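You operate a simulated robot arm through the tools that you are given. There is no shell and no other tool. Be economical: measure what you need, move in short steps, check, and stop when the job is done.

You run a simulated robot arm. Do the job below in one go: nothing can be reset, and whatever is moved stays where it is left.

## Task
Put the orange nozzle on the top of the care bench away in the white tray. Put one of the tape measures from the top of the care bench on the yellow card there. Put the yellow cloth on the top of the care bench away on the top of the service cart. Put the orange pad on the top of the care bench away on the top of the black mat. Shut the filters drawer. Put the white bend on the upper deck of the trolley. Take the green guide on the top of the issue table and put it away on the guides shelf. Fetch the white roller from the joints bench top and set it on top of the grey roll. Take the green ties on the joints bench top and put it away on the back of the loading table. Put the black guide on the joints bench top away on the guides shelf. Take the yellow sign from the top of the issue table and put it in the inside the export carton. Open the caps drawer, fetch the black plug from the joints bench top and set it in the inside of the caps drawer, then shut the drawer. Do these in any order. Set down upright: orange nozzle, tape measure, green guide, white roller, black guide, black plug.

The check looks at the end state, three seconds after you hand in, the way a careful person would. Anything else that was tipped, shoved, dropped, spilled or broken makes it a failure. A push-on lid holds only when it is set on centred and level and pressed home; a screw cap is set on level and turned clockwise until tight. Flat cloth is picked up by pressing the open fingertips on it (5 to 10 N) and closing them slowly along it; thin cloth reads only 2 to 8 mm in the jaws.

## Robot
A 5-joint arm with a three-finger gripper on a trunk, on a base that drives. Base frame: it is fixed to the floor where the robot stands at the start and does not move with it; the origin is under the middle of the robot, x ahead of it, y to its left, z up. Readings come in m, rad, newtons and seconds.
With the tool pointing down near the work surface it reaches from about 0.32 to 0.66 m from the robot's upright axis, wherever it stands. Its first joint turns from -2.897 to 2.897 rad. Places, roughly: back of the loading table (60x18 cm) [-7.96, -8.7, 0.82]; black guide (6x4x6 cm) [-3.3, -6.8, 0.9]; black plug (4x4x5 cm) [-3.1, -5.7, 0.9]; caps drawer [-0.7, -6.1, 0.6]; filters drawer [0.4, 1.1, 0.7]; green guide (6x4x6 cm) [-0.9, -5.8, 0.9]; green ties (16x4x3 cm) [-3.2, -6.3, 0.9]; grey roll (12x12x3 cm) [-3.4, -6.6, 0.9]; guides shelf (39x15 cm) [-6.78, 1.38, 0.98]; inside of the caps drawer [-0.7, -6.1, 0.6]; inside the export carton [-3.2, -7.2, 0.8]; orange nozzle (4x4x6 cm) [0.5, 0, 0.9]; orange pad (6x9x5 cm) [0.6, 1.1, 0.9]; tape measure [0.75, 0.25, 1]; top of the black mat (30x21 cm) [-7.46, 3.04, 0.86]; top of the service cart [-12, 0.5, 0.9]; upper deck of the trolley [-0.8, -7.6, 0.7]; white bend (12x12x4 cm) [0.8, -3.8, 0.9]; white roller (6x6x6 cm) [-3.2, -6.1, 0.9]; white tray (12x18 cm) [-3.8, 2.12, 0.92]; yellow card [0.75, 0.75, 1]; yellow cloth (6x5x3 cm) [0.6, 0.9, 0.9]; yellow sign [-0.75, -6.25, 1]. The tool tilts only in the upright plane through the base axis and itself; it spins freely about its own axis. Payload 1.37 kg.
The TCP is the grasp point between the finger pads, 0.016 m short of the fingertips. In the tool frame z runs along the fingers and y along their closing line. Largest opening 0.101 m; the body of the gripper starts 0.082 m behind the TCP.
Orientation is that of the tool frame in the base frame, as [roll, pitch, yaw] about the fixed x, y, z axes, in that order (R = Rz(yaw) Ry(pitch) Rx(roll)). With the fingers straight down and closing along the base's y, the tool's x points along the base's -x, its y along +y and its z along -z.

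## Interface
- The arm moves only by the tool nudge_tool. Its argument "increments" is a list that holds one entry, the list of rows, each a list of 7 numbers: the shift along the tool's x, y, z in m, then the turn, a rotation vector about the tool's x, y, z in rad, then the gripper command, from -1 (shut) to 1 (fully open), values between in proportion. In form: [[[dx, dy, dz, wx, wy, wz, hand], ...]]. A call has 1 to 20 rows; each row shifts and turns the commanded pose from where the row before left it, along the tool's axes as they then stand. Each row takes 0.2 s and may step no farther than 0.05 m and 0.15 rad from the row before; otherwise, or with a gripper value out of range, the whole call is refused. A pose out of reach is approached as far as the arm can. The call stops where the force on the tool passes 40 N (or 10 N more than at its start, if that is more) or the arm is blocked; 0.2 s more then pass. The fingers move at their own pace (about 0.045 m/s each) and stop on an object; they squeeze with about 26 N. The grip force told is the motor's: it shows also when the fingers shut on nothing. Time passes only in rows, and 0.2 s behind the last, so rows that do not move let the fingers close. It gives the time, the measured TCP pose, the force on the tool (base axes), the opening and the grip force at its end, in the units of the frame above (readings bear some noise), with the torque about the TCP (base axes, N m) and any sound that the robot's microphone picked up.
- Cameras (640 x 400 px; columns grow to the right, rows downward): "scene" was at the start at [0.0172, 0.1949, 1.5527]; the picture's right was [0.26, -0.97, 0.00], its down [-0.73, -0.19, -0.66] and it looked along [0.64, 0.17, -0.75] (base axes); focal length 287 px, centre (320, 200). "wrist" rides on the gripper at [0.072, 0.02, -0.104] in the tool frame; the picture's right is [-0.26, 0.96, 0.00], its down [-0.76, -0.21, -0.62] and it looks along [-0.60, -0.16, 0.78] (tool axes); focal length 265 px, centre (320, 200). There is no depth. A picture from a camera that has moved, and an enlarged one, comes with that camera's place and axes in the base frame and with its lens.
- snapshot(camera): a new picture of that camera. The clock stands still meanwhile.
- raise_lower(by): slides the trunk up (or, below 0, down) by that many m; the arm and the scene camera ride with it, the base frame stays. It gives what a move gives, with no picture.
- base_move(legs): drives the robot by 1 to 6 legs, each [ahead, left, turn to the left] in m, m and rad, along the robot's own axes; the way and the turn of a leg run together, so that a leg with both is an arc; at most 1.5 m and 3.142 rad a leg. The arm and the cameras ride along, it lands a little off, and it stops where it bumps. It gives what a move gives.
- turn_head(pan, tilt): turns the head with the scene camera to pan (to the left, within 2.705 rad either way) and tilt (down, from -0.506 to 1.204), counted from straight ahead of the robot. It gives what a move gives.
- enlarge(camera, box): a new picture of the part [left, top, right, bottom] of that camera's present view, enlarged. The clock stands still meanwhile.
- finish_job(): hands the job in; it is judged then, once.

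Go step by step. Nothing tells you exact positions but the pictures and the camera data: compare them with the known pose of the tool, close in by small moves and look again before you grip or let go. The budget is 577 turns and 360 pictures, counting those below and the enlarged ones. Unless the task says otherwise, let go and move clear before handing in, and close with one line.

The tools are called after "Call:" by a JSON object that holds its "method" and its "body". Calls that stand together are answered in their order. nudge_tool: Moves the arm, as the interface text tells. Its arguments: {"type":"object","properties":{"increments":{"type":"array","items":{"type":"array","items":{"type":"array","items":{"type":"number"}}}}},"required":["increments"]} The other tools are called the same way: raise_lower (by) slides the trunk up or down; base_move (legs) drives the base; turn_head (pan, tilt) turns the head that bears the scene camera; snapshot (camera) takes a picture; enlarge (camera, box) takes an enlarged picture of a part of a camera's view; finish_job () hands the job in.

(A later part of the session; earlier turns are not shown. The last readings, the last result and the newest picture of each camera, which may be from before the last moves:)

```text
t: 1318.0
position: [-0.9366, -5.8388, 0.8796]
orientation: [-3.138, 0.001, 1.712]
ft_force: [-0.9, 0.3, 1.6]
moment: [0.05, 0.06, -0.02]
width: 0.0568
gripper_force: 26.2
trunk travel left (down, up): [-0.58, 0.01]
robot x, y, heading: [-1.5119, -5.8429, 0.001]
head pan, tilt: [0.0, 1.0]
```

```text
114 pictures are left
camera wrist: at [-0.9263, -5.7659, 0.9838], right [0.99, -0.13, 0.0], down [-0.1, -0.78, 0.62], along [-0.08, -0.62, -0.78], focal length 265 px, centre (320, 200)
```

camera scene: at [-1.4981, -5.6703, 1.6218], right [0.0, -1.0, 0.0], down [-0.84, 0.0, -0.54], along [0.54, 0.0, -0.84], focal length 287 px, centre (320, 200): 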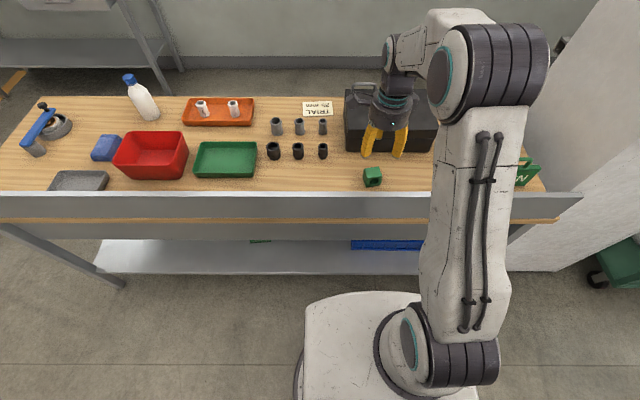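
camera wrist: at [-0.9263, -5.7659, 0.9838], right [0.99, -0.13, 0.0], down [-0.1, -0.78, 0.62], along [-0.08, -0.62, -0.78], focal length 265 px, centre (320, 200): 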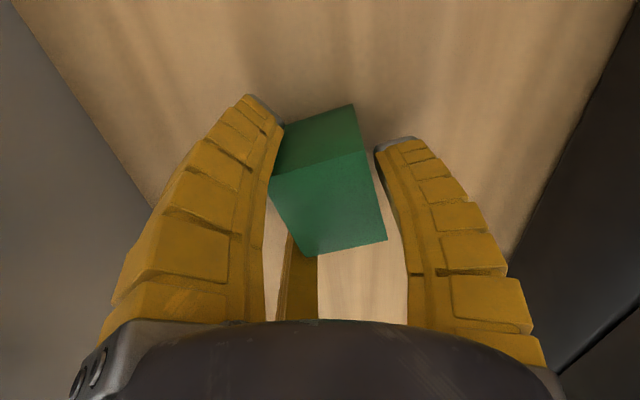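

Gripped like the black one. I lift and carry it by the western passage to the guides shelf.

Call:
{"method": "nudge_tool", "body": {"increments": [[[0, 0, -0.03, 0, 0, 0, -1], [0, 0, -0.045, 0, 0, 0, -1], [0, 0, -0.045, 0, 0, 0, -1], [0, 0, -0.045, 0, 0, 0, -1], [0, -0.045, -0.01, 0, 0, 0, -1]]]}}

Call:
{"method": "base_move", "body": {"legs": [[-0.4, 0, 0], [0, 1.2, 0], [0, 1.15, 0], [-1.4, 0, 0], [-1.4, 0, 0]]}}

Call:
{"method": "snapshot", "body": {"camera": "wrist"}}

```text
t: 1319.2
position: [-0.9839, -5.8447, 1.0543]
orientation: [-3.138, -0.001, 1.713]
ft_force: [-0.5, -0.6, -0.7]
moment: [0.02, -0.07, 0.01]
width: 0.056
gripper_force: 25.7
trunk travel left (down, up): [-0.58, 0.01]
robot x, y, heading: [-1.5124, -5.8455, 0.007]
head pan, tilt: [0.0, 1.0]
```

```text
t: 1346.1
position: [-4.1529, -3.4741, 1.0527]
orientation: [-3.138, 0.001, 1.725]
ft_force: [0.2, -0.9, -1.2]
moment: [-0.01, 0.02, -0.01]
width: 0.055
gripper_force: 26.4
trunk travel left (down, up): [-0.58, 0.01]
robot x, y, heading: [-4.6804, -3.4824, 0.016]
head pan, tilt: [0.0, 1.0]
```

```text
113 pictures are left
camera wrist: at [-4.1436, -3.4014, 1.1567], right [0.99, -0.11, 0.0], down [-0.09, -0.78, 0.62], along [-0.07, -0.62, -0.78], focal length 265 px, centre (320, 200)
```

wrist: 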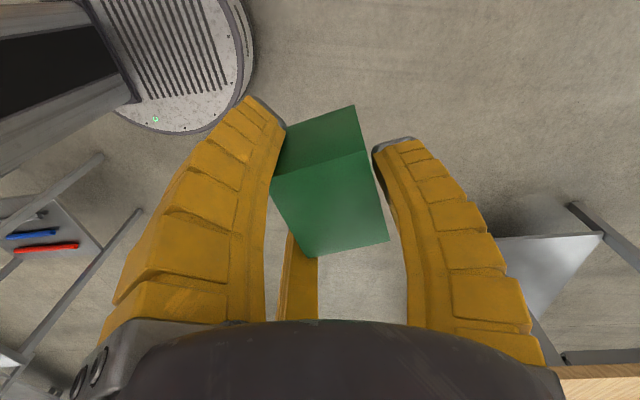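

Call:
{"method": "base_move", "body": {"legs": [[-1.45, 0, -0.016], [-1.5, 0, 0], [-1.5, 0, 0], [-0.42, 0, 0]]}}

```text
t: 1369.4
position: [-8.9814, -3.372, 1.0546]
orientation: [-3.137, 0.0, 1.675]
ft_force: [-0.3, -0.6, -1.5]
moment: [-0.02, -0.02, 0.01]
width: 0.0286
gripper_force: 26.0
trunk travel left (down, up): [-0.58, 0.01]
robot x, y, heading: [-9.5055, -3.3485, -0.042]
head pan, tilt: [0.0, 1.0]
```

The grip width changed to 2.9 cm; I check the guide in the hand.

Call:
{"method": "snapshot", "body": {"camera": "wrist"}}

Call:
{"method": "snapshot", "body": {"camera": "scene"}}

```text
112 pictures are left
camera wrist: at [-8.9679, -3.2997, 1.1568], right [0.99, -0.16, 0.0], down [-0.13, -0.77, 0.62], along [-0.1, -0.61, -0.78], focal length 265 px, centre (320, 200)
```

wrist: 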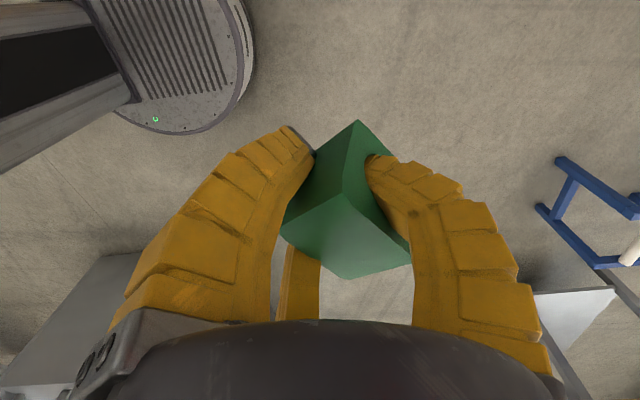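

```text
111 pictures are left
camera scene: at [-9.4896, -3.1769, 1.6218], right [-0.04, -1.0, 0.0], down [-0.84, 0.03, -0.54], along [0.54, -0.02, -0.84], focal length 287 px, centre (320, 200)
```

scene: 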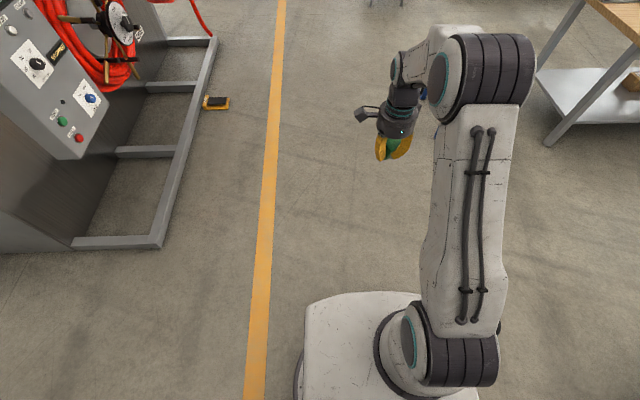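

One prong has slipped into the bore: the guide is turned ~45° and slightly tilted but held. I continue gently to the shelf and will settle it there.

Call:
{"method": "base_move", "body": {"legs": [[0, 0.0, 1.61], [1.2, 0, 0], [1.2, 0, 0], [1.25, 0, 0]]}}

Call:
{"method": "snapshot", "body": {"camera": "wrist"}}

```text
t: 1390.9
position: [-9.5156, 0.8073, 1.0521]
orientation: [-3.137, 0.001, -3.004]
ft_force: [0.4, -0.1, -0.5]
moment: [-0.01, 0.01, 0.02]
width: 0.0278
gripper_force: 25.2
trunk travel left (down, up): [-0.58, 0.01]
robot x, y, heading: [-9.5199, 0.2773, 1.567]
head pan, tilt: [0.0, 1.0]
```

```text
110 pictures are left
camera wrist: at [-9.5899, 0.8171, 1.1564], right [0.13, 0.99, 0.0], down [0.78, -0.1, 0.62], along [0.62, -0.08, -0.78], focal length 265 px, centre (320, 200)
```

wrist: 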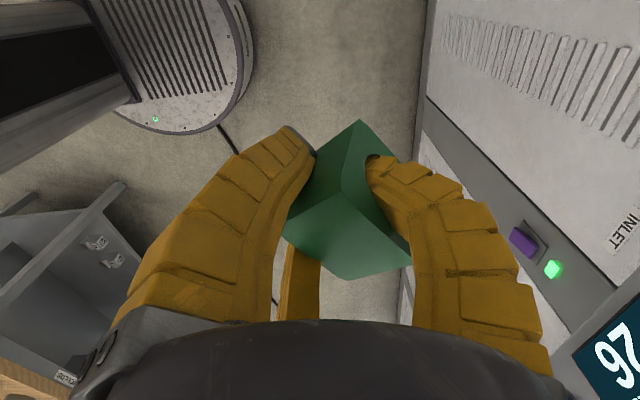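

Stable. I go on east to the shelf.

Call:
{"method": "base_move", "body": {"legs": [[0, -1.3, 0], [0, -1.3, 0]]}}

Call:
{"method": "turn_head", "body": {"pan": 0, "tilt": 0.8}}

Call:
{"method": "snapshot", "body": {"camera": "scene"}}

Call:
{"method": "snapshot", "body": {"camera": "wrist"}}

```text
t: 1403.5
position: [-6.9189, 0.7575, 1.0526]
orientation: [-3.136, -0.001, -3.032]
ft_force: [0.7, -0.2, -1.0]
moment: [-0.01, 0.02, 0.0]
width: 0.0271
gripper_force: 26.5
trunk travel left (down, up): [-0.58, 0.01]
robot x, y, heading: [-6.9374, 0.2316, 1.539]
head pan, tilt: [0.0, 1.0]
```

```text
t: 1404.2
position: [-6.92, 0.7572, 1.0531]
orientation: [-3.137, -0.001, -3.032]
ft_force: [-0.2, -0.4, -0.8]
moment: [-0.01, 0.01, -0.03]
width: 0.0271
gripper_force: 25.9
trunk travel left (down, up): [-0.58, 0.01]
robot x, y, heading: [-6.938, 0.2308, 1.543]
head pan, tilt: [0.0, 0.799]
```

```text
109 pictures are left
camera scene: at [-7.1096, 0.2558, 1.6369], right [1.0, -0.03, 0.0], down [-0.02, -0.72, -0.7], along [0.02, 0.7, -0.72], focal length 287 px, centre (320, 200)
```

scene: 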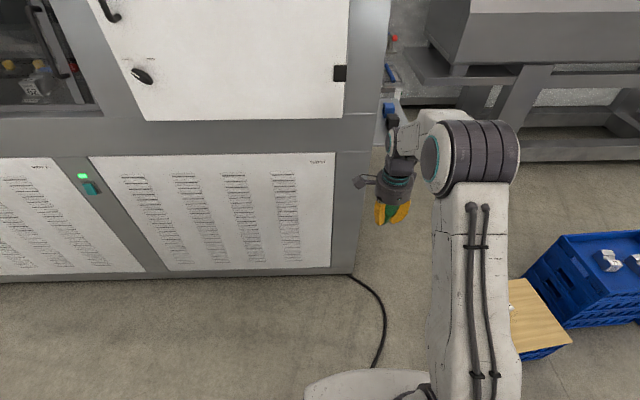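

```text
108 pictures are left
camera wrist: at [-6.9931, 0.7685, 1.1565], right [0.16, 0.99, 0.0], down [0.77, -0.12, 0.62], along [0.61, -0.1, -0.78], focal length 265 px, centre (320, 200)
```

wrist: 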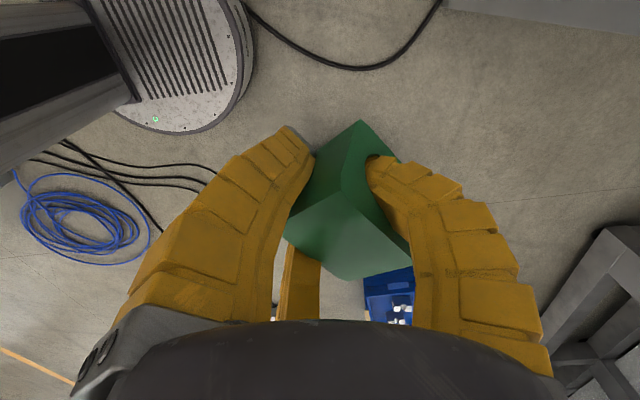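

I rotate the tool to square the guide with the shelf, raise and shift east before driving in.

Call:
{"method": "nudge_tool", "body": {"increments": [[[-0.045, 0, -0.01, 0, 0, 0, -1], [-0.045, 0, -0.01, 0, 0, 0, -1], [-0.02, 0, -0.04, 0, 0, 0, -1], [0, 0, -0.02, 0, 0, -0.14, -1], [0, 0, 0, 0, 0, -0.14, -1], [0, 0, 0, 0, 0, -0.14, -1], [0, 0, 0, 0, 0, -0.14, -1], [0, 0, 0, 0, 0, -0.14, -1], [0, 0, 0, 0, 0, -0.15, -1], [0, 0, 0, 0, 0, -0.15, -1]]]}}

Call:
{"method": "base_move", "body": {"legs": [[0.46, -0.05, 0.03]]}}

Call:
{"method": "snapshot", "body": {"camera": "wrist"}}

Call:
{"method": "enlarge", "body": {"camera": "scene", "box": [360, 100, 520, 250]}}

```text
t: 1406.5
position: [-6.8106, 0.7698, 1.1305]
orientation: [-3.14, -0.003, -2.027]
ft_force: [0.1, -0.1, -0.4]
moment: [-0.07, -0.01, -0.03]
width: 0.027
gripper_force: 26.3
trunk travel left (down, up): [-0.58, 0.01]
robot x, y, heading: [-6.9381, 0.2273, 1.542]
head pan, tilt: [0.0, 0.799]
```

```text
t: 1409.2
position: [-6.7647, 1.2322, 1.1321]
orientation: [-3.14, -0.003, -2.007]
ft_force: [0.4, -0.1, -2.1]
moment: [-0.03, 0.0, -0.01]
width: 0.0269
gripper_force: 26.2
trunk travel left (down, up): [-0.58, 0.01]
robot x, y, heading: [-6.8783, 0.6898, 1.564]
head pan, tilt: [0.0, 0.799]
```

```text
107 pictures are left
camera wrist: at [-6.8114, 1.1751, 1.2359], right [-0.76, 0.65, 0.0], down [0.51, 0.6, 0.62], along [0.4, 0.47, -0.79], focal length 265 px, centre (320, 200)
```

wrist: 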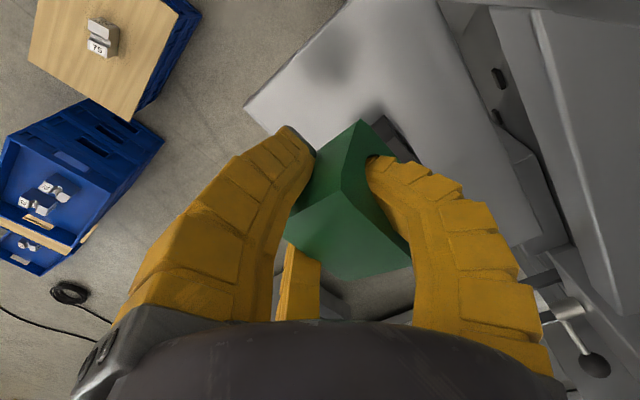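

```text
2.67 times, centred on (440, 175) of scene
camera zoom: at [-7.051, 0.7119, 1.637], right [1.0, -0.01, 0.0], down [0.0, -0.72, -0.7], along [0.0, 0.7, -0.72], focal length 766 px, centre (0, 267)
```

zoom: 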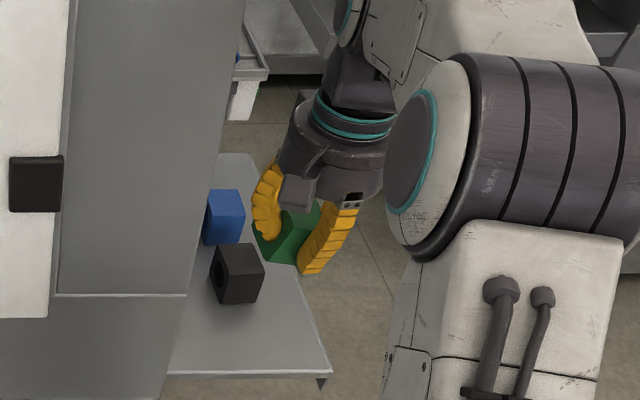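

I shift 2 cm south so the guide will land about y 1.237 in front of the black one, and lower slowly.

Call:
{"method": "nudge_tool", "body": {"increments": [[[0.02, -0.009, 0.03, 0, 0, 0, -1], [0, 0, 0.03, 0, 0, 0, -1], [0, 0, 0.025, 0, 0, 0, -1]]]}}

Call:
{"method": "enlarge", "body": {"camera": "scene", "box": [360, 100, 520, 250]}}

Call:
{"method": "snapshot", "body": {"camera": "wrist"}}

```text
t: 1410.0
position: [-6.7641, 1.2106, 1.0469]
orientation: [3.141, -0.005, -2.009]
ft_force: [0.4, -0.2, -1.1]
moment: [-0.03, -0.01, 0.0]
width: 0.0267
gripper_force: 25.7
trunk travel left (down, up): [-0.58, 0.01]
robot x, y, heading: [-6.8797, 0.6883, 1.564]
head pan, tilt: [0.0, 0.799]
```

```text
2.67 times, centred on (440, 175) of scene
camera zoom: at [-7.051, 0.7113, 1.637], right [1.0, -0.01, 0.0], down [0.0, -0.72, -0.7], along [0.0, 0.7, -0.72], focal length 766 px, centre (0, 267)
```

zoom: 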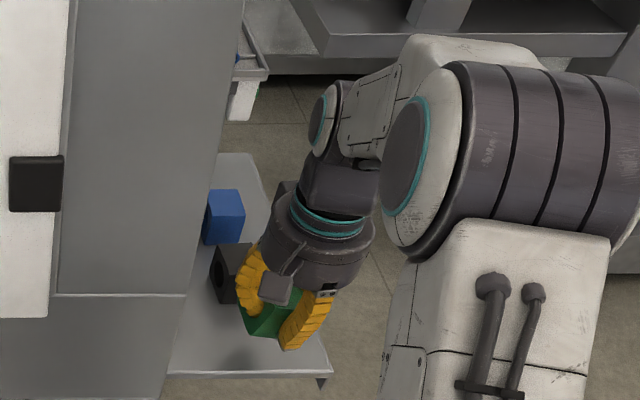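

```text
104 pictures are left
camera wrist: at [-6.8115, 1.1537, 1.1501], right [-0.76, 0.65, 0.0], down [0.51, 0.6, 0.62], along [0.4, 0.47, -0.79], focal length 265 px, centre (320, 200)
```

wrist: 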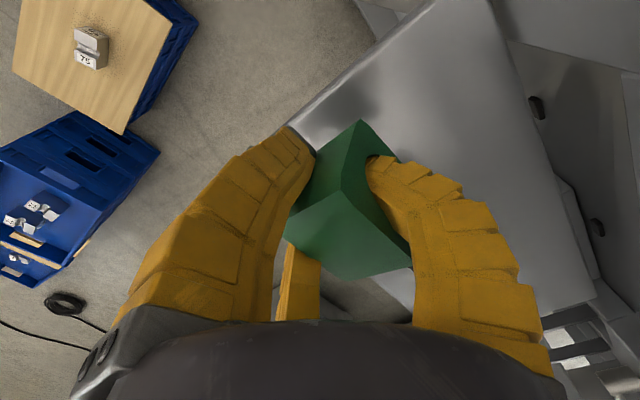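

Call:
{"method": "nudge_tool", "body": {"increments": [[[-0.009, 0.004, 0.012, 0, 0, 0, -1], [0, 0, 0.008, 0, 0, 0, -1], [0, 0, 0.004, 0, 0, 0, -1], [0, 0, 0.004, 0, 0, 0, -1], [0, 0, 0, 0, 0, 0, -1]]]}}

Call:
{"method": "snapshot", "body": {"camera": "wrist"}}

```text
t: 1411.2
position: [-6.7657, 1.2206, 1.0183]
orientation: [3.141, -0.004, -2.008]
ft_force: [0.1, -0.2, -0.9]
moment: [-0.01, -0.02, 0.03]
width: 0.0269
gripper_force: 26.8
trunk travel left (down, up): [-0.58, 0.01]
robot x, y, heading: [-6.8821, 0.6885, 1.563]
head pan, tilt: [0.0, 0.799]
```

```text
103 pictures are left
camera wrist: at [-6.8126, 1.1623, 1.1228], right [-0.76, 0.65, 0.0], down [0.51, 0.6, 0.62], along [0.4, 0.47, -0.79], focal length 265 px, centre (320, 200)
```

wrist: 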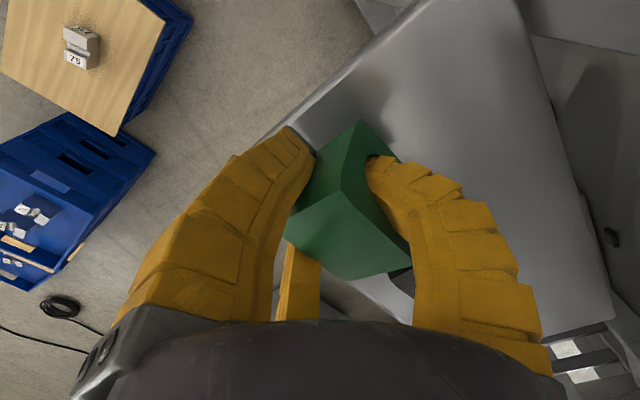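

Call:
{"method": "nudge_tool", "body": {"increments": [[[0, 0, 0.003, 0, 0, 0, -1], [0, 0, 0.003, 0, 0, 0, -1], [0, 0, 0.003, 0, 0, 0, -1], [0, 0, 0, 0, 0, 0, -1]]]}}

```text
t: 1412.2
position: [-6.7643, 1.2185, 1.0092]
orientation: [3.141, -0.004, -2.008]
ft_force: [-0.1, 0.5, -1.3]
moment: [0.0, 0.01, -0.03]
width: 0.0271
gripper_force: 26.2
trunk travel left (down, up): [-0.58, 0.01]
robot x, y, heading: [-6.8796, 0.6909, 1.566]
head pan, tilt: [0.0, 0.799]
```

Call:
{"method": "nudge_tool", "body": {"increments": [[[0, 0, 0.003, 0, 0, 0, -1], [0, 0, 0.003, 0, 0, 0, -1], [0, 0, 0.003, 0, 0, 0, -1], [0, 0, 0, 0, 0, 0, -1]]]}}

Call:
{"method": "snapshot", "body": {"camera": "wrist"}}

```text
t: 1413.2
position: [-6.7635, 1.2192, 1.0039]
orientation: [-3.14, 0.006, -2.007]
ft_force: [-1.4, 3.2, 27.6]
moment: [-0.11, -0.13, -0.02]
width: 0.0269
gripper_force: 25.6
trunk travel left (down, up): [-0.58, 0.01]
robot x, y, heading: [-6.8767, 0.689, 1.568]
head pan, tilt: [0.0, 0.799]
```

```text
102 pictures are left
camera wrist: at [-6.8121, 1.1605, 1.1078], right [-0.76, 0.65, 0.0], down [0.51, 0.59, 0.62], along [0.4, 0.48, -0.78], focal length 265 px, centre (320, 200)
```

wrist: 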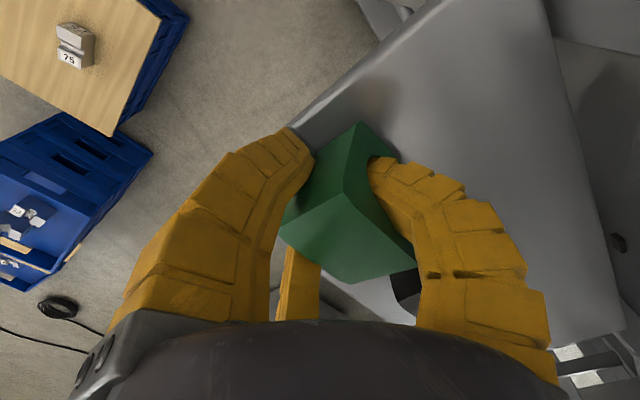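

It rests on the shelf with 27 N. I relieve slightly and open slowly so the prong withdraws from the bore.

Call:
{"method": "nudge_tool", "body": {"increments": [[[0, 0, -0.001, 0, 0, 0, -0.35], [0, 0, 0, 0, 0, 0, -0.25], [0, 0, 0, 0, 0, 0, -0.1], [0, 0, 0, 0, 0, 0, 0.05], [0, 0, 0, 0, 0, 0, 0.2], [0, 0, 0, 0, 0, 0, 0.3], [0, 0, 0, 0, 0, 0, 0.3]]]}}

Call:
{"method": "snapshot", "body": {"camera": "wrist"}}

Call:
{"method": "enlarge", "body": {"camera": "scene", "box": [360, 120, 520, 260]}}

```text
t: 1414.8
position: [-6.7642, 1.2182, 1.0044]
orientation: [-3.141, 0.0, -2.01]
ft_force: [1.7, -0.7, 18.8]
moment: [-0.05, 0.09, 0.05]
width: 0.0709
gripper_force: 0.1
trunk travel left (down, up): [-0.58, 0.01]
robot x, y, heading: [-6.8737, 0.692, 1.564]
head pan, tilt: [0.0, 0.799]
```

```text
101 pictures are left
camera wrist: at [-6.812, 1.1605, 1.1072], right [-0.76, 0.65, 0.0], down [0.51, 0.6, 0.62], along [0.4, 0.47, -0.78], focal length 265 px, centre (320, 200)
```

wrist: 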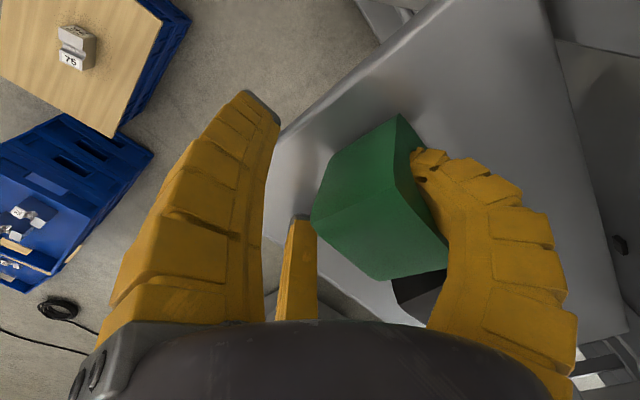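

```text
2.86 times, centred on (440, 190) of scene
camera zoom: at [-7.0511, 0.7089, 1.637], right [1.0, -0.01, 0.0], down [0.0, -0.72, -0.7], along [0.0, 0.7, -0.72], focal length 821 px, centre (-23, 229)
```

zoom: 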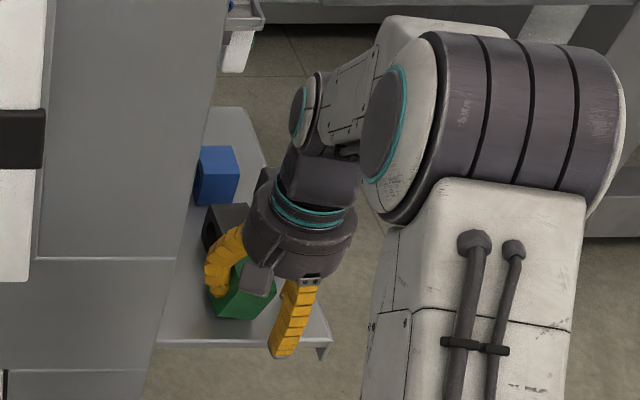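

The prong is still in the bore and dragged the guide slightly. I raise a few millimetres until the vertical force vanishes, so the prong is free inside the bore.

Call:
{"method": "nudge_tool", "body": {"increments": [[[0, 0, -0.003, 0, 0, 0, 0.3], [0, 0, 0, 0, 0, 0, 0.3]]]}}

Call:
{"method": "snapshot", "body": {"camera": "wrist"}}

```text
t: 1415.4
position: [-6.7631, 1.2184, 1.0042]
orientation: [-3.14, -0.003, -2.009]
ft_force: [3.0, -0.2, 12.8]
moment: [-0.03, 0.07, 0.08]
width: 0.0718
gripper_force: 0.0
trunk travel left (down, up): [-0.58, 0.01]
robot x, y, heading: [-6.8771, 0.6903, 1.566]
head pan, tilt: [0.0, 0.799]
```

```text
99 pictures are left
camera wrist: at [-6.8119, 1.1607, 1.1096], right [-0.76, 0.65, 0.0], down [0.51, 0.6, 0.62], along [0.4, 0.47, -0.79], focal length 265 px, centre (320, 200)
```

wrist: 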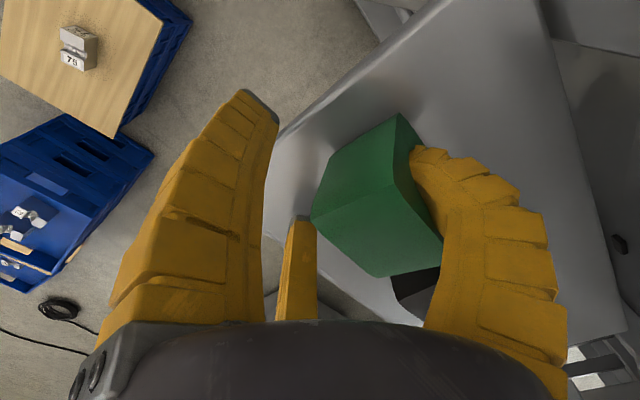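

Call:
{"method": "nudge_tool", "body": {"increments": [[[0, 0, -0.004, 0, 0, 0, 0.3], [0, 0, 0, 0, 0, 0, 0.3]]]}}

Call:
{"method": "snapshot", "body": {"camera": "wrist"}}

```text
t: 1416.0
position: [-6.7643, 1.2187, 1.0103]
orientation: [-3.141, -0.004, -2.009]
ft_force: [2.6, 0.2, 8.0]
moment: [-0.02, 0.02, 0.0]
width: 0.072
gripper_force: 0.0
trunk travel left (down, up): [-0.58, 0.01]
robot x, y, heading: [-6.8763, 0.6915, 1.563]
head pan, tilt: [0.0, 0.799]
```

```text
98 pictures are left
camera wrist: at [-6.8116, 1.1612, 1.1134], right [-0.76, 0.65, 0.0], down [0.51, 0.6, 0.62], along [0.4, 0.47, -0.79], focal length 265 px, centre (320, 200)
```

wrist: 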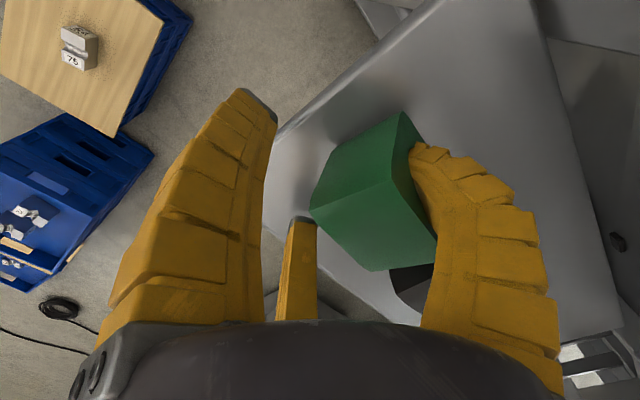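

Call:
{"method": "nudge_tool", "body": {"increments": [[[0, 0, -0.004, 0, 0, 0, 0.3], [0, 0, 0, 0, 0, 0, 0.3]]]}}

Call:
{"method": "snapshot", "body": {"camera": "wrist"}}

Call:
{"method": "enlarge", "body": {"camera": "scene", "box": [360, 150, 480, 260]}}

```text
t: 1416.6
position: [-6.7639, 1.2192, 1.0133]
orientation: [3.141, -0.004, -2.009]
ft_force: [1.6, -0.6, 6.9]
moment: [0.0, 0.08, -0.01]
width: 0.0715
gripper_force: 0.1
trunk travel left (down, up): [-0.58, 0.01]
robot x, y, heading: [-6.878, 0.6859, 1.558]
head pan, tilt: [0.0, 0.799]
```

```text
97 pictures are left
camera wrist: at [-6.8119, 1.1612, 1.1176], right [-0.76, 0.65, 0.0], down [0.51, 0.6, 0.62], along [0.4, 0.47, -0.79], focal length 265 px, centre (320, 200)
```

wrist: 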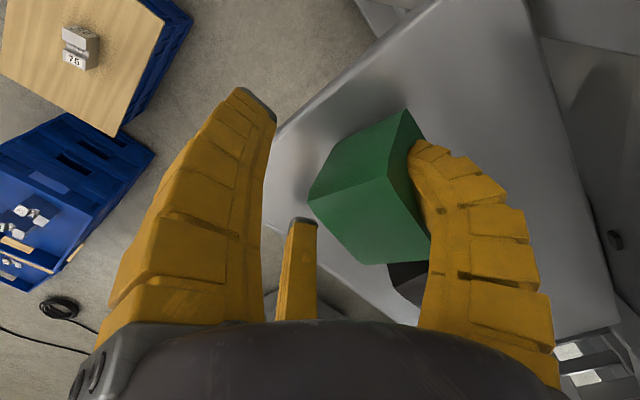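

```text
3.64 times, centred on (420, 205) of scene
camera zoom: at [-7.0509, 0.7102, 1.637], right [1.0, -0.01, 0.0], down [0.0, -0.72, -0.7], along [0.0, 0.7, -0.72], focal length 1045 px, centre (-44, 182)
```

zoom: 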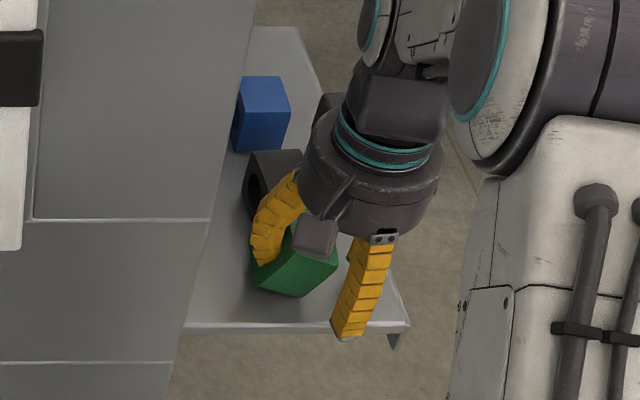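

Call:
{"method": "nudge_tool", "body": {"increments": [[[0, 0, -0.004, 0, 0, 0, 0.3], [0, 0, 0, 0, 0, 0, 0.3], [0, 0, 0, 0, 0, 0, 0.3]]]}}

Call:
{"method": "enlarge", "body": {"camera": "wrist", "box": [260, 80, 480, 300]}}

```text
t: 1417.4
position: [-6.7635, 1.2202, 1.0177]
orientation: [-3.141, -0.004, -2.009]
ft_force: [2.0, -1.0, 5.2]
moment: [-0.06, 0.04, 0.01]
width: 0.0705
gripper_force: 0.4
trunk travel left (down, up): [-0.58, 0.01]
robot x, y, heading: [-6.8768, 0.6929, 1.566]
head pan, tilt: [0.0, 0.799]
```

```text
1.82 times, centred on (370, 190) of wrist
camera zoom: at [-6.8116, 1.1617, 1.1221], right [-0.76, 0.65, 0.0], down [0.51, 0.6, 0.62], along [0.4, 0.47, -0.79], focal length 483 px, centre (229, 218)
```

zoom: 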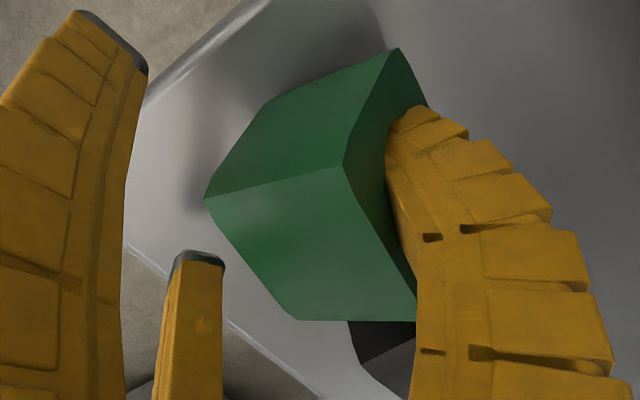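

I zoom closely on the guide from the scene camera to judge its real attitude.

Call:
{"method": "enlarge", "body": {"camera": "scene", "box": [390, 185, 450, 240]}}

```text
7.27 times, centred on (420, 212) of scene
camera zoom: at [-7.0509, 0.7103, 1.637], right [1.0, -0.01, 0.0], down [0.0, -0.72, -0.7], along [0.0, 0.7, -0.72], focal length 2090 px, centre (-407, 109)
```

zoom: 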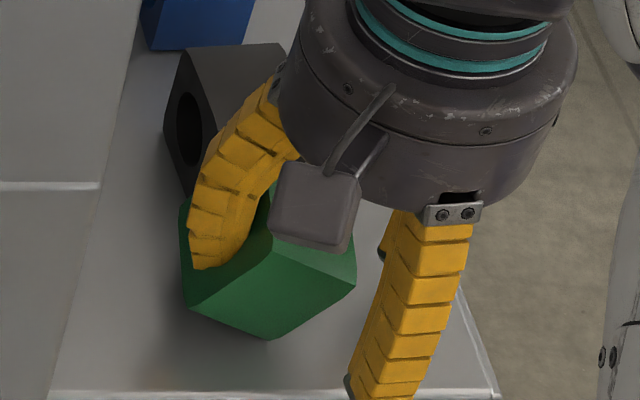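

The guide is tilted on the prong. I regrip it, lift clear, and study its attitude in the hand before setting it down properly.

Call:
{"method": "nudge_tool", "body": {"increments": [[[0, 0, 0, 0, 0, 0, 0], [0, 0, 0, 0, 0, 0, -0.3], [0, 0, 0, 0, 0, 0, -0.7], [0, 0, 0, 0, 0, 0, -1], [0, 0, 0, 0, 0, 0, -1], [0, 0, -0.03, 0, 0, 0, -1], [0, 0, -0.04, 0, 0, 0, -1]]]}}

Call:
{"method": "snapshot", "body": {"camera": "wrist"}}

Call:
{"method": "enlarge", "body": {"camera": "scene", "box": [380, 130, 480, 230]}}

```text
t: 1419.0
position: [-6.7648, 1.2176, 1.0893]
orientation: [-3.141, -0.003, -2.008]
ft_force: [1.0, 0.6, -0.9]
moment: [0.0, -0.02, 0.03]
width: 0.0297
gripper_force: 26.1
trunk travel left (down, up): [-0.58, 0.01]
robot x, y, heading: [-6.8783, 0.6893, 1.562]
head pan, tilt: [0.0, 0.799]
```

```text
93 pictures are left
camera wrist: at [-6.8123, 1.1601, 1.1935], right [-0.76, 0.65, 0.0], down [0.51, 0.6, 0.62], along [0.4, 0.47, -0.79], focal length 265 px, centre (320, 200)
```

wrist: 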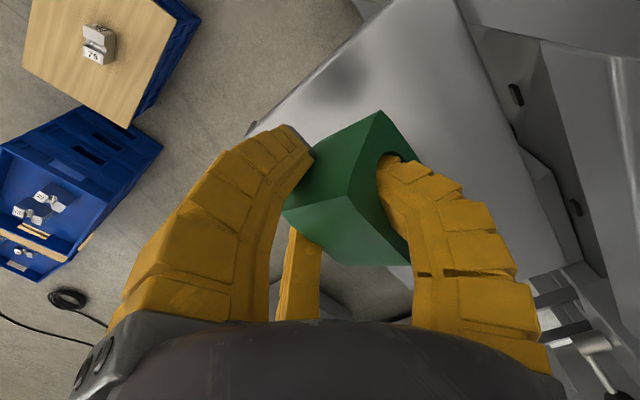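

```text
4.00 times, centred on (430, 180) of scene
camera zoom: at [-7.0512, 0.7104, 1.6369], right [1.0, -0.01, 0.0], down [0.0, -0.72, -0.7], along [0.0, 0.7, -0.72], focal length 1149 px, centre (-120, 280)
```

zoom: 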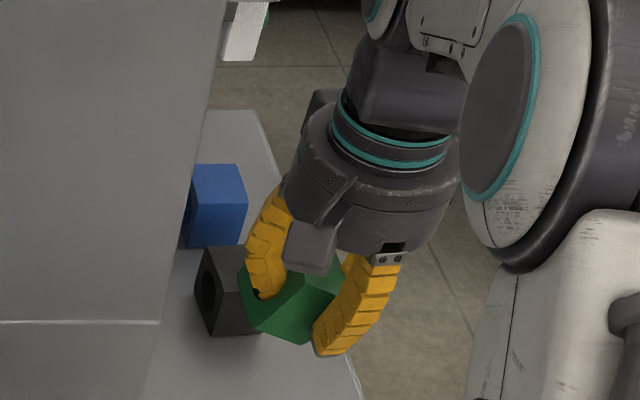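

From the corner geometry the guide (6×4×6 cm) leans ~22° with its bottom to the west, the prong in its bore. I'll spin the tool so that lean lies in the arm's plane, tilt the tool 0.39 rad to level it, then set it down and withdraw the prong along the bore.

Call:
{"method": "nudge_tool", "body": {"increments": [[[0, 0, -0.025, 0, 0, 0, -1], [0, 0, -0.025, 0, 0, -0.145, -1], [0, 0, 0, 0, 0, -0.145, -1], [0, 0, 0, 0, 0, -0.145, -1], [0, 0, 0, 0, 0, -0.145, -1], [0, 0, 0, 0, 0, -0.145, -1], [0, 0, 0, 0, 0, -0.145, -1], [0, 0, 0, 0, 0, -0.145, -1], [0, 0, 0, 0, 0, -0.145, -1], [0, 0, 0, 0, 0, -0.145, -1], [0, 0, 0, 0, 0, -0.145, -1], [0, 0, 0, 0.123, -0.0447, 0, -1], [0, 0, 0, 0.123, -0.0447, 0, -1], [0, 0, 0, 0.123, -0.0447, 0, -1]]]}}

Call:
{"method": "snapshot", "body": {"camera": "wrist"}}

Call:
{"method": "enlarge", "body": {"camera": "scene", "box": [360, 110, 480, 230]}}

```text
t: 1422.0
position: [-6.7654, 1.2189, 1.1373]
orientation: [-2.769, 0.122, -0.537]
ft_force: [-0.3, 0.2, -0.8]
moment: [0.01, 0.01, -0.01]
width: 0.0289
gripper_force: 25.9
trunk travel left (down, up): [-0.58, 0.01]
robot x, y, heading: [-6.8788, 0.688, 1.562]
head pan, tilt: [0.0, 0.799]
```

```text
91 pictures are left
camera wrist: at [-6.7221, 1.1271, 1.2178], right [-0.72, -0.62, -0.32], down [-0.59, 0.32, 0.74], along [-0.36, 0.72, -0.59], focal length 265 px, centre (320, 200)
```

wrist: 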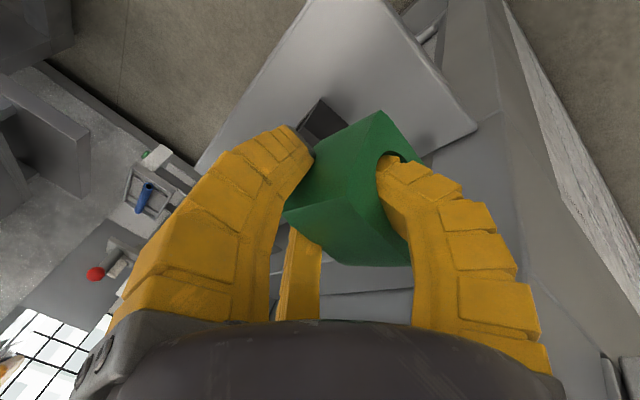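

```text
3.33 times, centred on (420, 170) of scene
camera zoom: at [-7.0512, 0.7102, 1.637], right [1.0, -0.01, 0.0], down [0.0, -0.72, -0.7], along [0.0, 0.7, -0.72], focal length 958 px, centre (-13, 300)
```

zoom: 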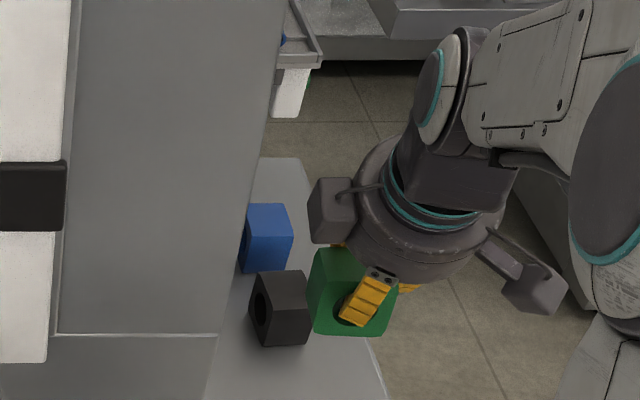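

The guide now looks nearly level, its bored face towards the robot. I zoom to verify.

Call:
{"method": "enlarge", "body": {"camera": "scene", "box": [440, 190, 480, 225]}}

Call:
{"method": "enlarge", "body": {"camera": "scene", "box": [445, 185, 515, 240]}}

```text
11.43 times, centred on (460, 208) of scene
camera zoom: at [-7.0512, 0.7102, 1.637], right [1.0, -0.01, 0.0], down [0.0, -0.72, -0.7], along [0.0, 0.7, -0.72], focal length 3284 px, centre (-1280, 114)
```

zoom: 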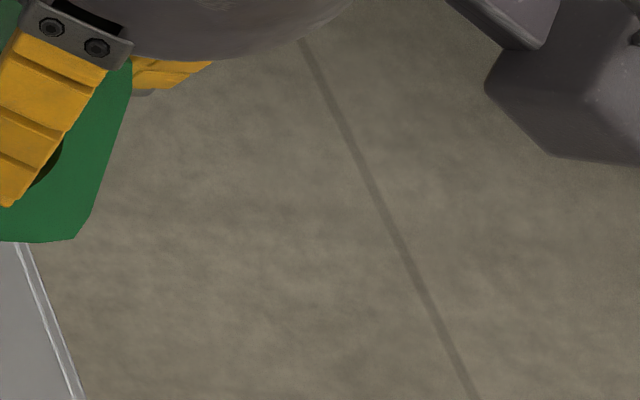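

```text
7.27 times, centred on (480, 212) of scene
camera zoom: at [-7.0512, 0.7102, 1.637], right [1.0, -0.01, 0.0], down [0.0, -0.72, -0.7], along [0.0, 0.7, -0.72], focal length 2090 px, centre (-844, 109)
```

zoom: 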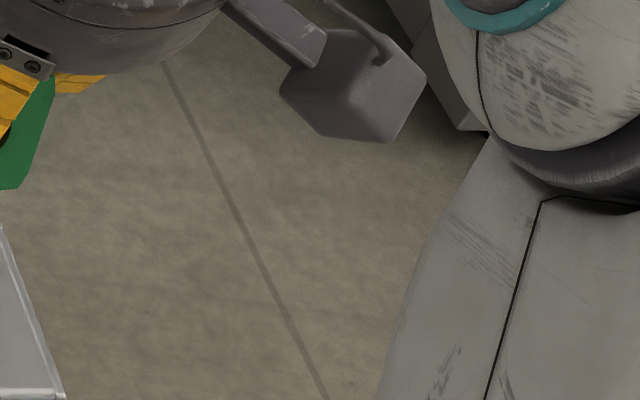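

Call:
{"method": "enlarge", "body": {"camera": "scene", "box": [400, 175, 464, 215]}}

```text
10.00 times, centred on (432, 195) of scene
camera zoom: at [-7.0512, 0.7102, 1.637], right [1.0, -0.01, 0.0], down [0.0, -0.72, -0.7], along [0.0, 0.7, -0.72], focal length 2873 px, centre (-800, 250)
```

zoom: 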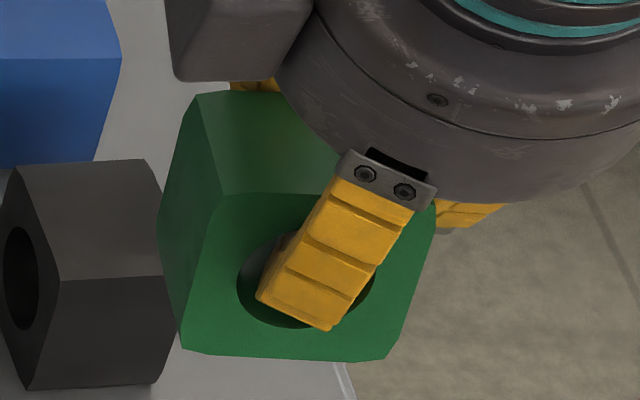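

The guide hangs essentially level (within ~6°), bored face south, spanning y 1.205–1.245, x≈−6.77. I lower it vertically towards the shelf.

Call:
{"method": "nudge_tool", "body": {"increments": [[[0.00386, 0.01145, 0.0293, 0, 0, 0, -1], [0.00386, 0.01145, 0.0293, 0, 0, 0, -1], [0.0037, 0.0108, 0.0277, 0, 0, 0, -1]]]}}

Call:
{"method": "enlarge", "body": {"camera": "scene", "box": [390, 190, 454, 230]}}

```text
t: 1422.8
position: [-6.7656, 1.2208, 1.0422]
orientation: [-2.771, 0.122, -0.534]
ft_force: [0.0, 0.3, -0.6]
moment: [0.0, 0.0, 0.01]
width: 0.0284
gripper_force: 25.8
trunk travel left (down, up): [-0.58, 0.01]
robot x, y, heading: [-6.8754, 0.6929, 1.566]
head pan, tilt: [0.0, 0.799]
```

```text
10.00 times, centred on (422, 210) of scene
camera zoom: at [-7.0509, 0.7116, 1.637], right [1.0, -0.01, 0.0], down [0.0, -0.72, -0.7], along [0.0, 0.7, -0.72], focal length 2873 px, centre (-700, 100)
```

zoom: 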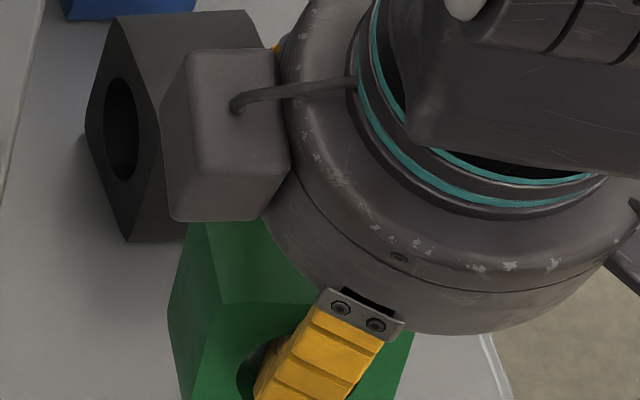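

Call:
{"method": "enlarge", "body": {"camera": "scene", "box": [390, 210, 454, 250]}}

Call:
{"method": "nudge_tool", "body": {"increments": [[[0.00061, 0.0018, 0.0046, 0, 0, 0, -1], [0.00061, 0.0018, 0.0046, 0, 0, 0, -1], [0, 0, 0, 0, 0, 0, -1]]]}}

```text
10.00 times, centred on (422, 230) of scene
camera zoom: at [-7.0509, 0.7116, 1.637], right [1.0, -0.01, 0.0], down [0.0, -0.72, -0.7], along [0.0, 0.7, -0.72], focal length 2873 px, centre (-700, -100)
```

zoom: 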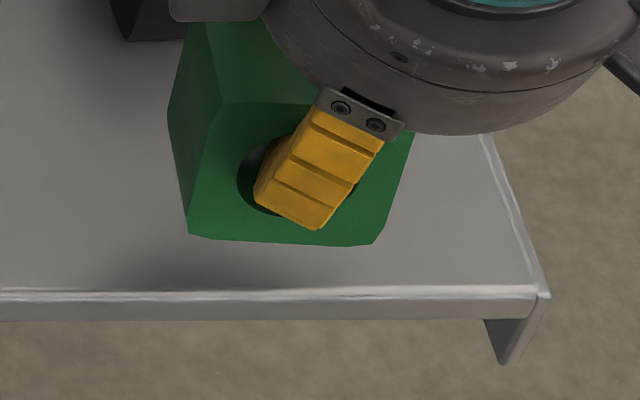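

```text
t: 1423.6
position: [-6.766, 1.2184, 1.0325]
orientation: [-2.772, 0.123, -0.538]
ft_force: [-0.1, 0.3, -0.4]
moment: [0.03, -0.01, 0.02]
width: 0.0285
gripper_force: 26.2
trunk travel left (down, up): [-0.58, 0.01]
robot x, y, heading: [-6.8754, 0.6892, 1.568]
head pan, tilt: [0.0, 0.799]
```

Well placed over the front of the shelf. I continue to contact.

Call:
{"method": "nudge_tool", "body": {"increments": [[[0.00037, 0.0011, 0.0028, 0, 0, 0, -1], [0.00037, 0.0011, 0.0028, 0, 0, 0, -1], [0.00037, 0.0011, 0.0028, 0, 0, 0, -1], [0, 0, 0, 0, 0, 0, -1]]]}}

```text
t: 1424.6
position: [-6.7649, 1.2198, 1.0243]
orientation: [-2.771, 0.124, -0.538]
ft_force: [1.0, 0.4, -0.7]
moment: [0.01, -0.01, 0.0]
width: 0.0284
gripper_force: 26.0
trunk travel left (down, up): [-0.58, 0.01]
robot x, y, heading: [-6.8778, 0.689, 1.564]
head pan, tilt: [0.0, 0.799]
```

Call:
{"method": "nudge_tool", "body": {"increments": [[[0.00037, 0.0011, 0.0028, 0, 0, 0, -1], [0.00037, 0.0011, 0.0028, 0, 0, 0, -1], [0.00037, 0.0011, 0.0028, 0, 0, 0, -1], [0, 0, 0, 0, 0, 0, -1]]]}}

```text
t: 1425.6
position: [-6.7647, 1.2206, 1.0149]
orientation: [-2.771, 0.123, -0.537]
ft_force: [0.3, 0.1, -0.9]
moment: [-0.04, 0.0, 0.01]
width: 0.0283
gripper_force: 26.5
trunk travel left (down, up): [-0.58, 0.01]
robot x, y, heading: [-6.8772, 0.6911, 1.565]
head pan, tilt: [0.0, 0.799]
```

Call:
{"method": "nudge_tool", "body": {"increments": [[[0.00037, 0.0011, 0.0028, 0, 0, 0, -1], [0.00037, 0.0011, 0.0028, 0, 0, 0, -1], [0.00037, 0.0011, 0.0028, 0, 0, 0, -1], [0, 0, 0, 0, 0, 0, -1]]]}}

Call:
{"method": "enlarge", "body": {"camera": "scene", "box": [390, 210, 454, 250]}}

```text
t: 1426.6
position: [-6.7629, 1.2204, 1.0086]
orientation: [-2.765, 0.125, -0.538]
ft_force: [1.4, 0.5, 16.4]
moment: [0.11, 0.07, -0.15]
width: 0.026
gripper_force: 25.9
trunk travel left (down, up): [-0.58, 0.01]
robot x, y, heading: [-6.8769, 0.6912, 1.565]
head pan, tilt: [0.0, 0.799]
```

```text
10.00 times, centred on (422, 230) of scene
camera zoom: at [-7.0511, 0.7093, 1.6372], right [1.0, -0.01, 0.0], down [0.0, -0.72, -0.7], along [0.0, 0.7, -0.72], focal length 2873 px, centre (-700, -100)
```

zoom: 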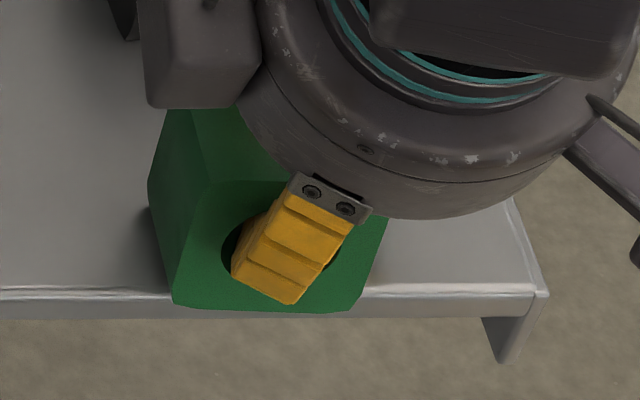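

It touches, but overhangs the front edge by ~5 mm. I lift a little, move 2 cm north and set it down again.

Call:
{"method": "nudge_tool", "body": {"increments": [[[-0.001, -0.0029, -0.0074, 0, 0, 0, -1], [-0.00508, -0.0078, 0.0037, 0, 0, 0, -1], [-0.00508, -0.0078, 0.0037, 0, 0, 0, -1], [0.0006, 0.0018, 0.0046, 0, 0, 0, -1], [0.0005, 0.0014, 0.0035, 0, 0, 0, -1], [0, 0, 0, 0, 0, 0, -1]]]}}

Call:
{"method": "enlarge", "body": {"camera": "scene", "box": [390, 205, 454, 245]}}

```text
t: 1428.0
position: [-6.7643, 1.241, 1.0074]
orientation: [-2.765, 0.127, -0.536]
ft_force: [-0.2, -0.7, 17.7]
moment: [0.08, -0.03, -0.12]
width: 0.0255
gripper_force: 25.7
trunk travel left (down, up): [-0.58, 0.01]
robot x, y, heading: [-6.8767, 0.6922, 1.566]
head pan, tilt: [0.0, 0.799]
```

```text
10.00 times, centred on (422, 225) of scene
camera zoom: at [-7.0515, 0.7089, 1.6372], right [1.0, -0.01, 0.0], down [0.0, -0.72, -0.7], along [0.0, 0.7, -0.72], focal length 2873 px, centre (-700, -50)
```

zoom: 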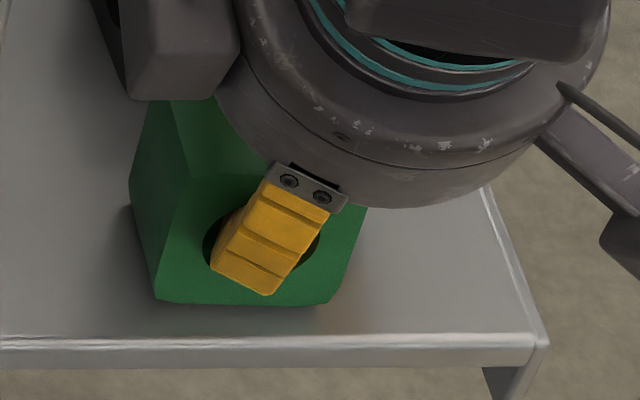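

The guide sits at y 1.207–1.247. I now relieve the pressure and open in small steps while moving slightly east and up, so the prong slides straight out of the bore.

Call:
{"method": "nudge_tool", "body": {"increments": [[[-0.0002, -0.0005, -0.0014, 0, 0, 0, -0.45], [0.0022, -0.0022, -0.0016, 0, 0, 0, -0.27], [0.0022, -0.0022, -0.0016, 0, 0, 0, -0.05], [0.0022, -0.0022, -0.0016, 0, 0, 0, 0.1], [0, 0, 0, 0, 0, 0, 0.1]]]}}

Call:
{"method": "enlarge", "body": {"camera": "scene", "box": [390, 205, 454, 245]}}

Call:
{"method": "snapshot", "body": {"camera": "wrist"}}

```text
t: 1429.2
position: [-6.7574, 1.2394, 1.0147]
orientation: [-2.772, 0.119, -0.538]
ft_force: [-2.6, 0.7, 10.1]
moment: [0.0, 0.03, 0.03]
width: 0.0625
gripper_force: 0.2
trunk travel left (down, up): [-0.58, 0.01]
robot x, y, heading: [-6.8757, 0.689, 1.562]
head pan, tilt: [0.0, 0.799]
```

```text
10.00 times, centred on (422, 225) of scene
camera zoom: at [-7.0518, 0.71, 1.6369], right [1.0, -0.01, 0.0], down [0.0, -0.72, -0.7], along [0.0, 0.7, -0.72], focal length 2873 px, centre (-700, -50)
```

zoom: 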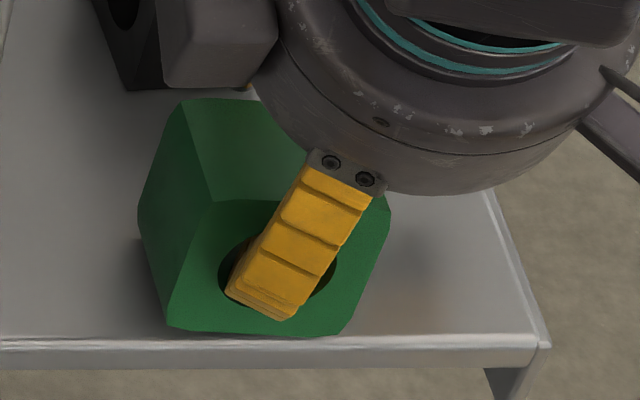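

```text
81 pictures are left
camera wrist: at [-6.7153, 1.1475, 1.0946], right [-0.72, -0.62, -0.32], down [-0.59, 0.32, 0.74], along [-0.35, 0.72, -0.6], focal length 265 px, centre (320, 200)
```

wrist: 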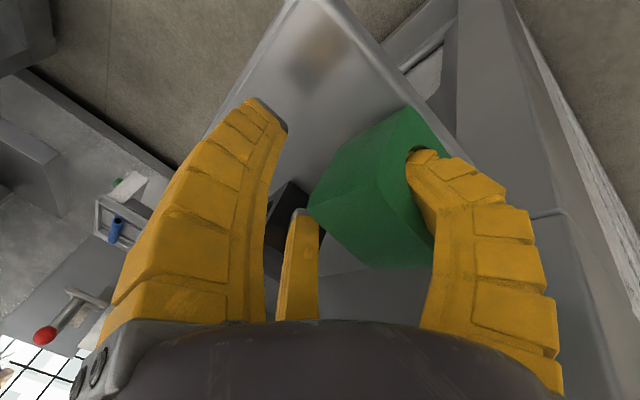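

The guide was dragged along ~1 cm; the prong still presses on the bore (10 N). I raise in small steps to bring the contact force to zero.

Call:
{"method": "nudge_tool", "body": {"increments": [[[-0.0004, -0.0011, -0.0028, 0, 0, 0, 0.1], [0, 0, 0, 0, 0, 0, 0.1]]]}}

Call:
{"method": "nudge_tool", "body": {"increments": [[[-0.0004, -0.0011, -0.0028, 0, 0, 0, 0.1], [0, 0, 0, 0, 0, 0, 0.1]]]}}

Call:
{"method": "enlarge", "body": {"camera": "scene", "box": [390, 205, 454, 245]}}

```text
t: 1429.8
position: [-6.7572, 1.2392, 1.0165]
orientation: [-2.77, 0.12, -0.537]
ft_force: [-2.0, 0.3, 10.2]
moment: [-0.02, 0.01, 0.03]
width: 0.0617
gripper_force: 0.0
trunk travel left (down, up): [-0.58, 0.01]
robot x, y, heading: [-6.8721, 0.6904, 1.566]
head pan, tilt: [0.0, 0.799]
```

```text
t: 1430.4
position: [-6.7579, 1.2399, 1.0218]
orientation: [-2.772, 0.12, -0.538]
ft_force: [-0.2, 0.3, 7.5]
moment: [-0.02, -0.06, 0.03]
width: 0.06
gripper_force: 0.0
trunk travel left (down, up): [-0.58, 0.01]
robot x, y, heading: [-6.8786, 0.6888, 1.561]
head pan, tilt: [0.0, 0.799]
```

```text
10.00 times, centred on (422, 225) of scene
camera zoom: at [-7.051, 0.7103, 1.637], right [1.0, -0.01, 0.0], down [0.0, -0.72, -0.7], along [0.0, 0.7, -0.72], focal length 2873 px, centre (-700, -50)
```

zoom: 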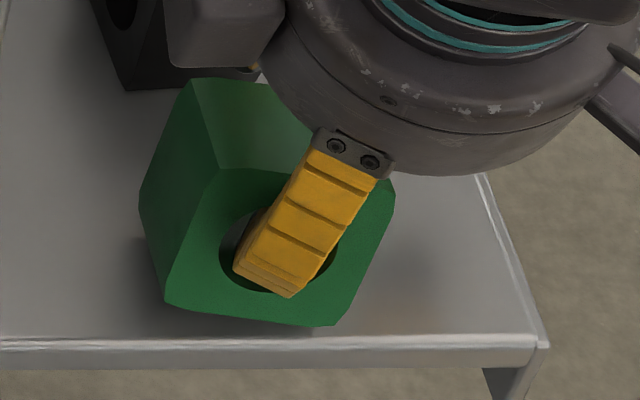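

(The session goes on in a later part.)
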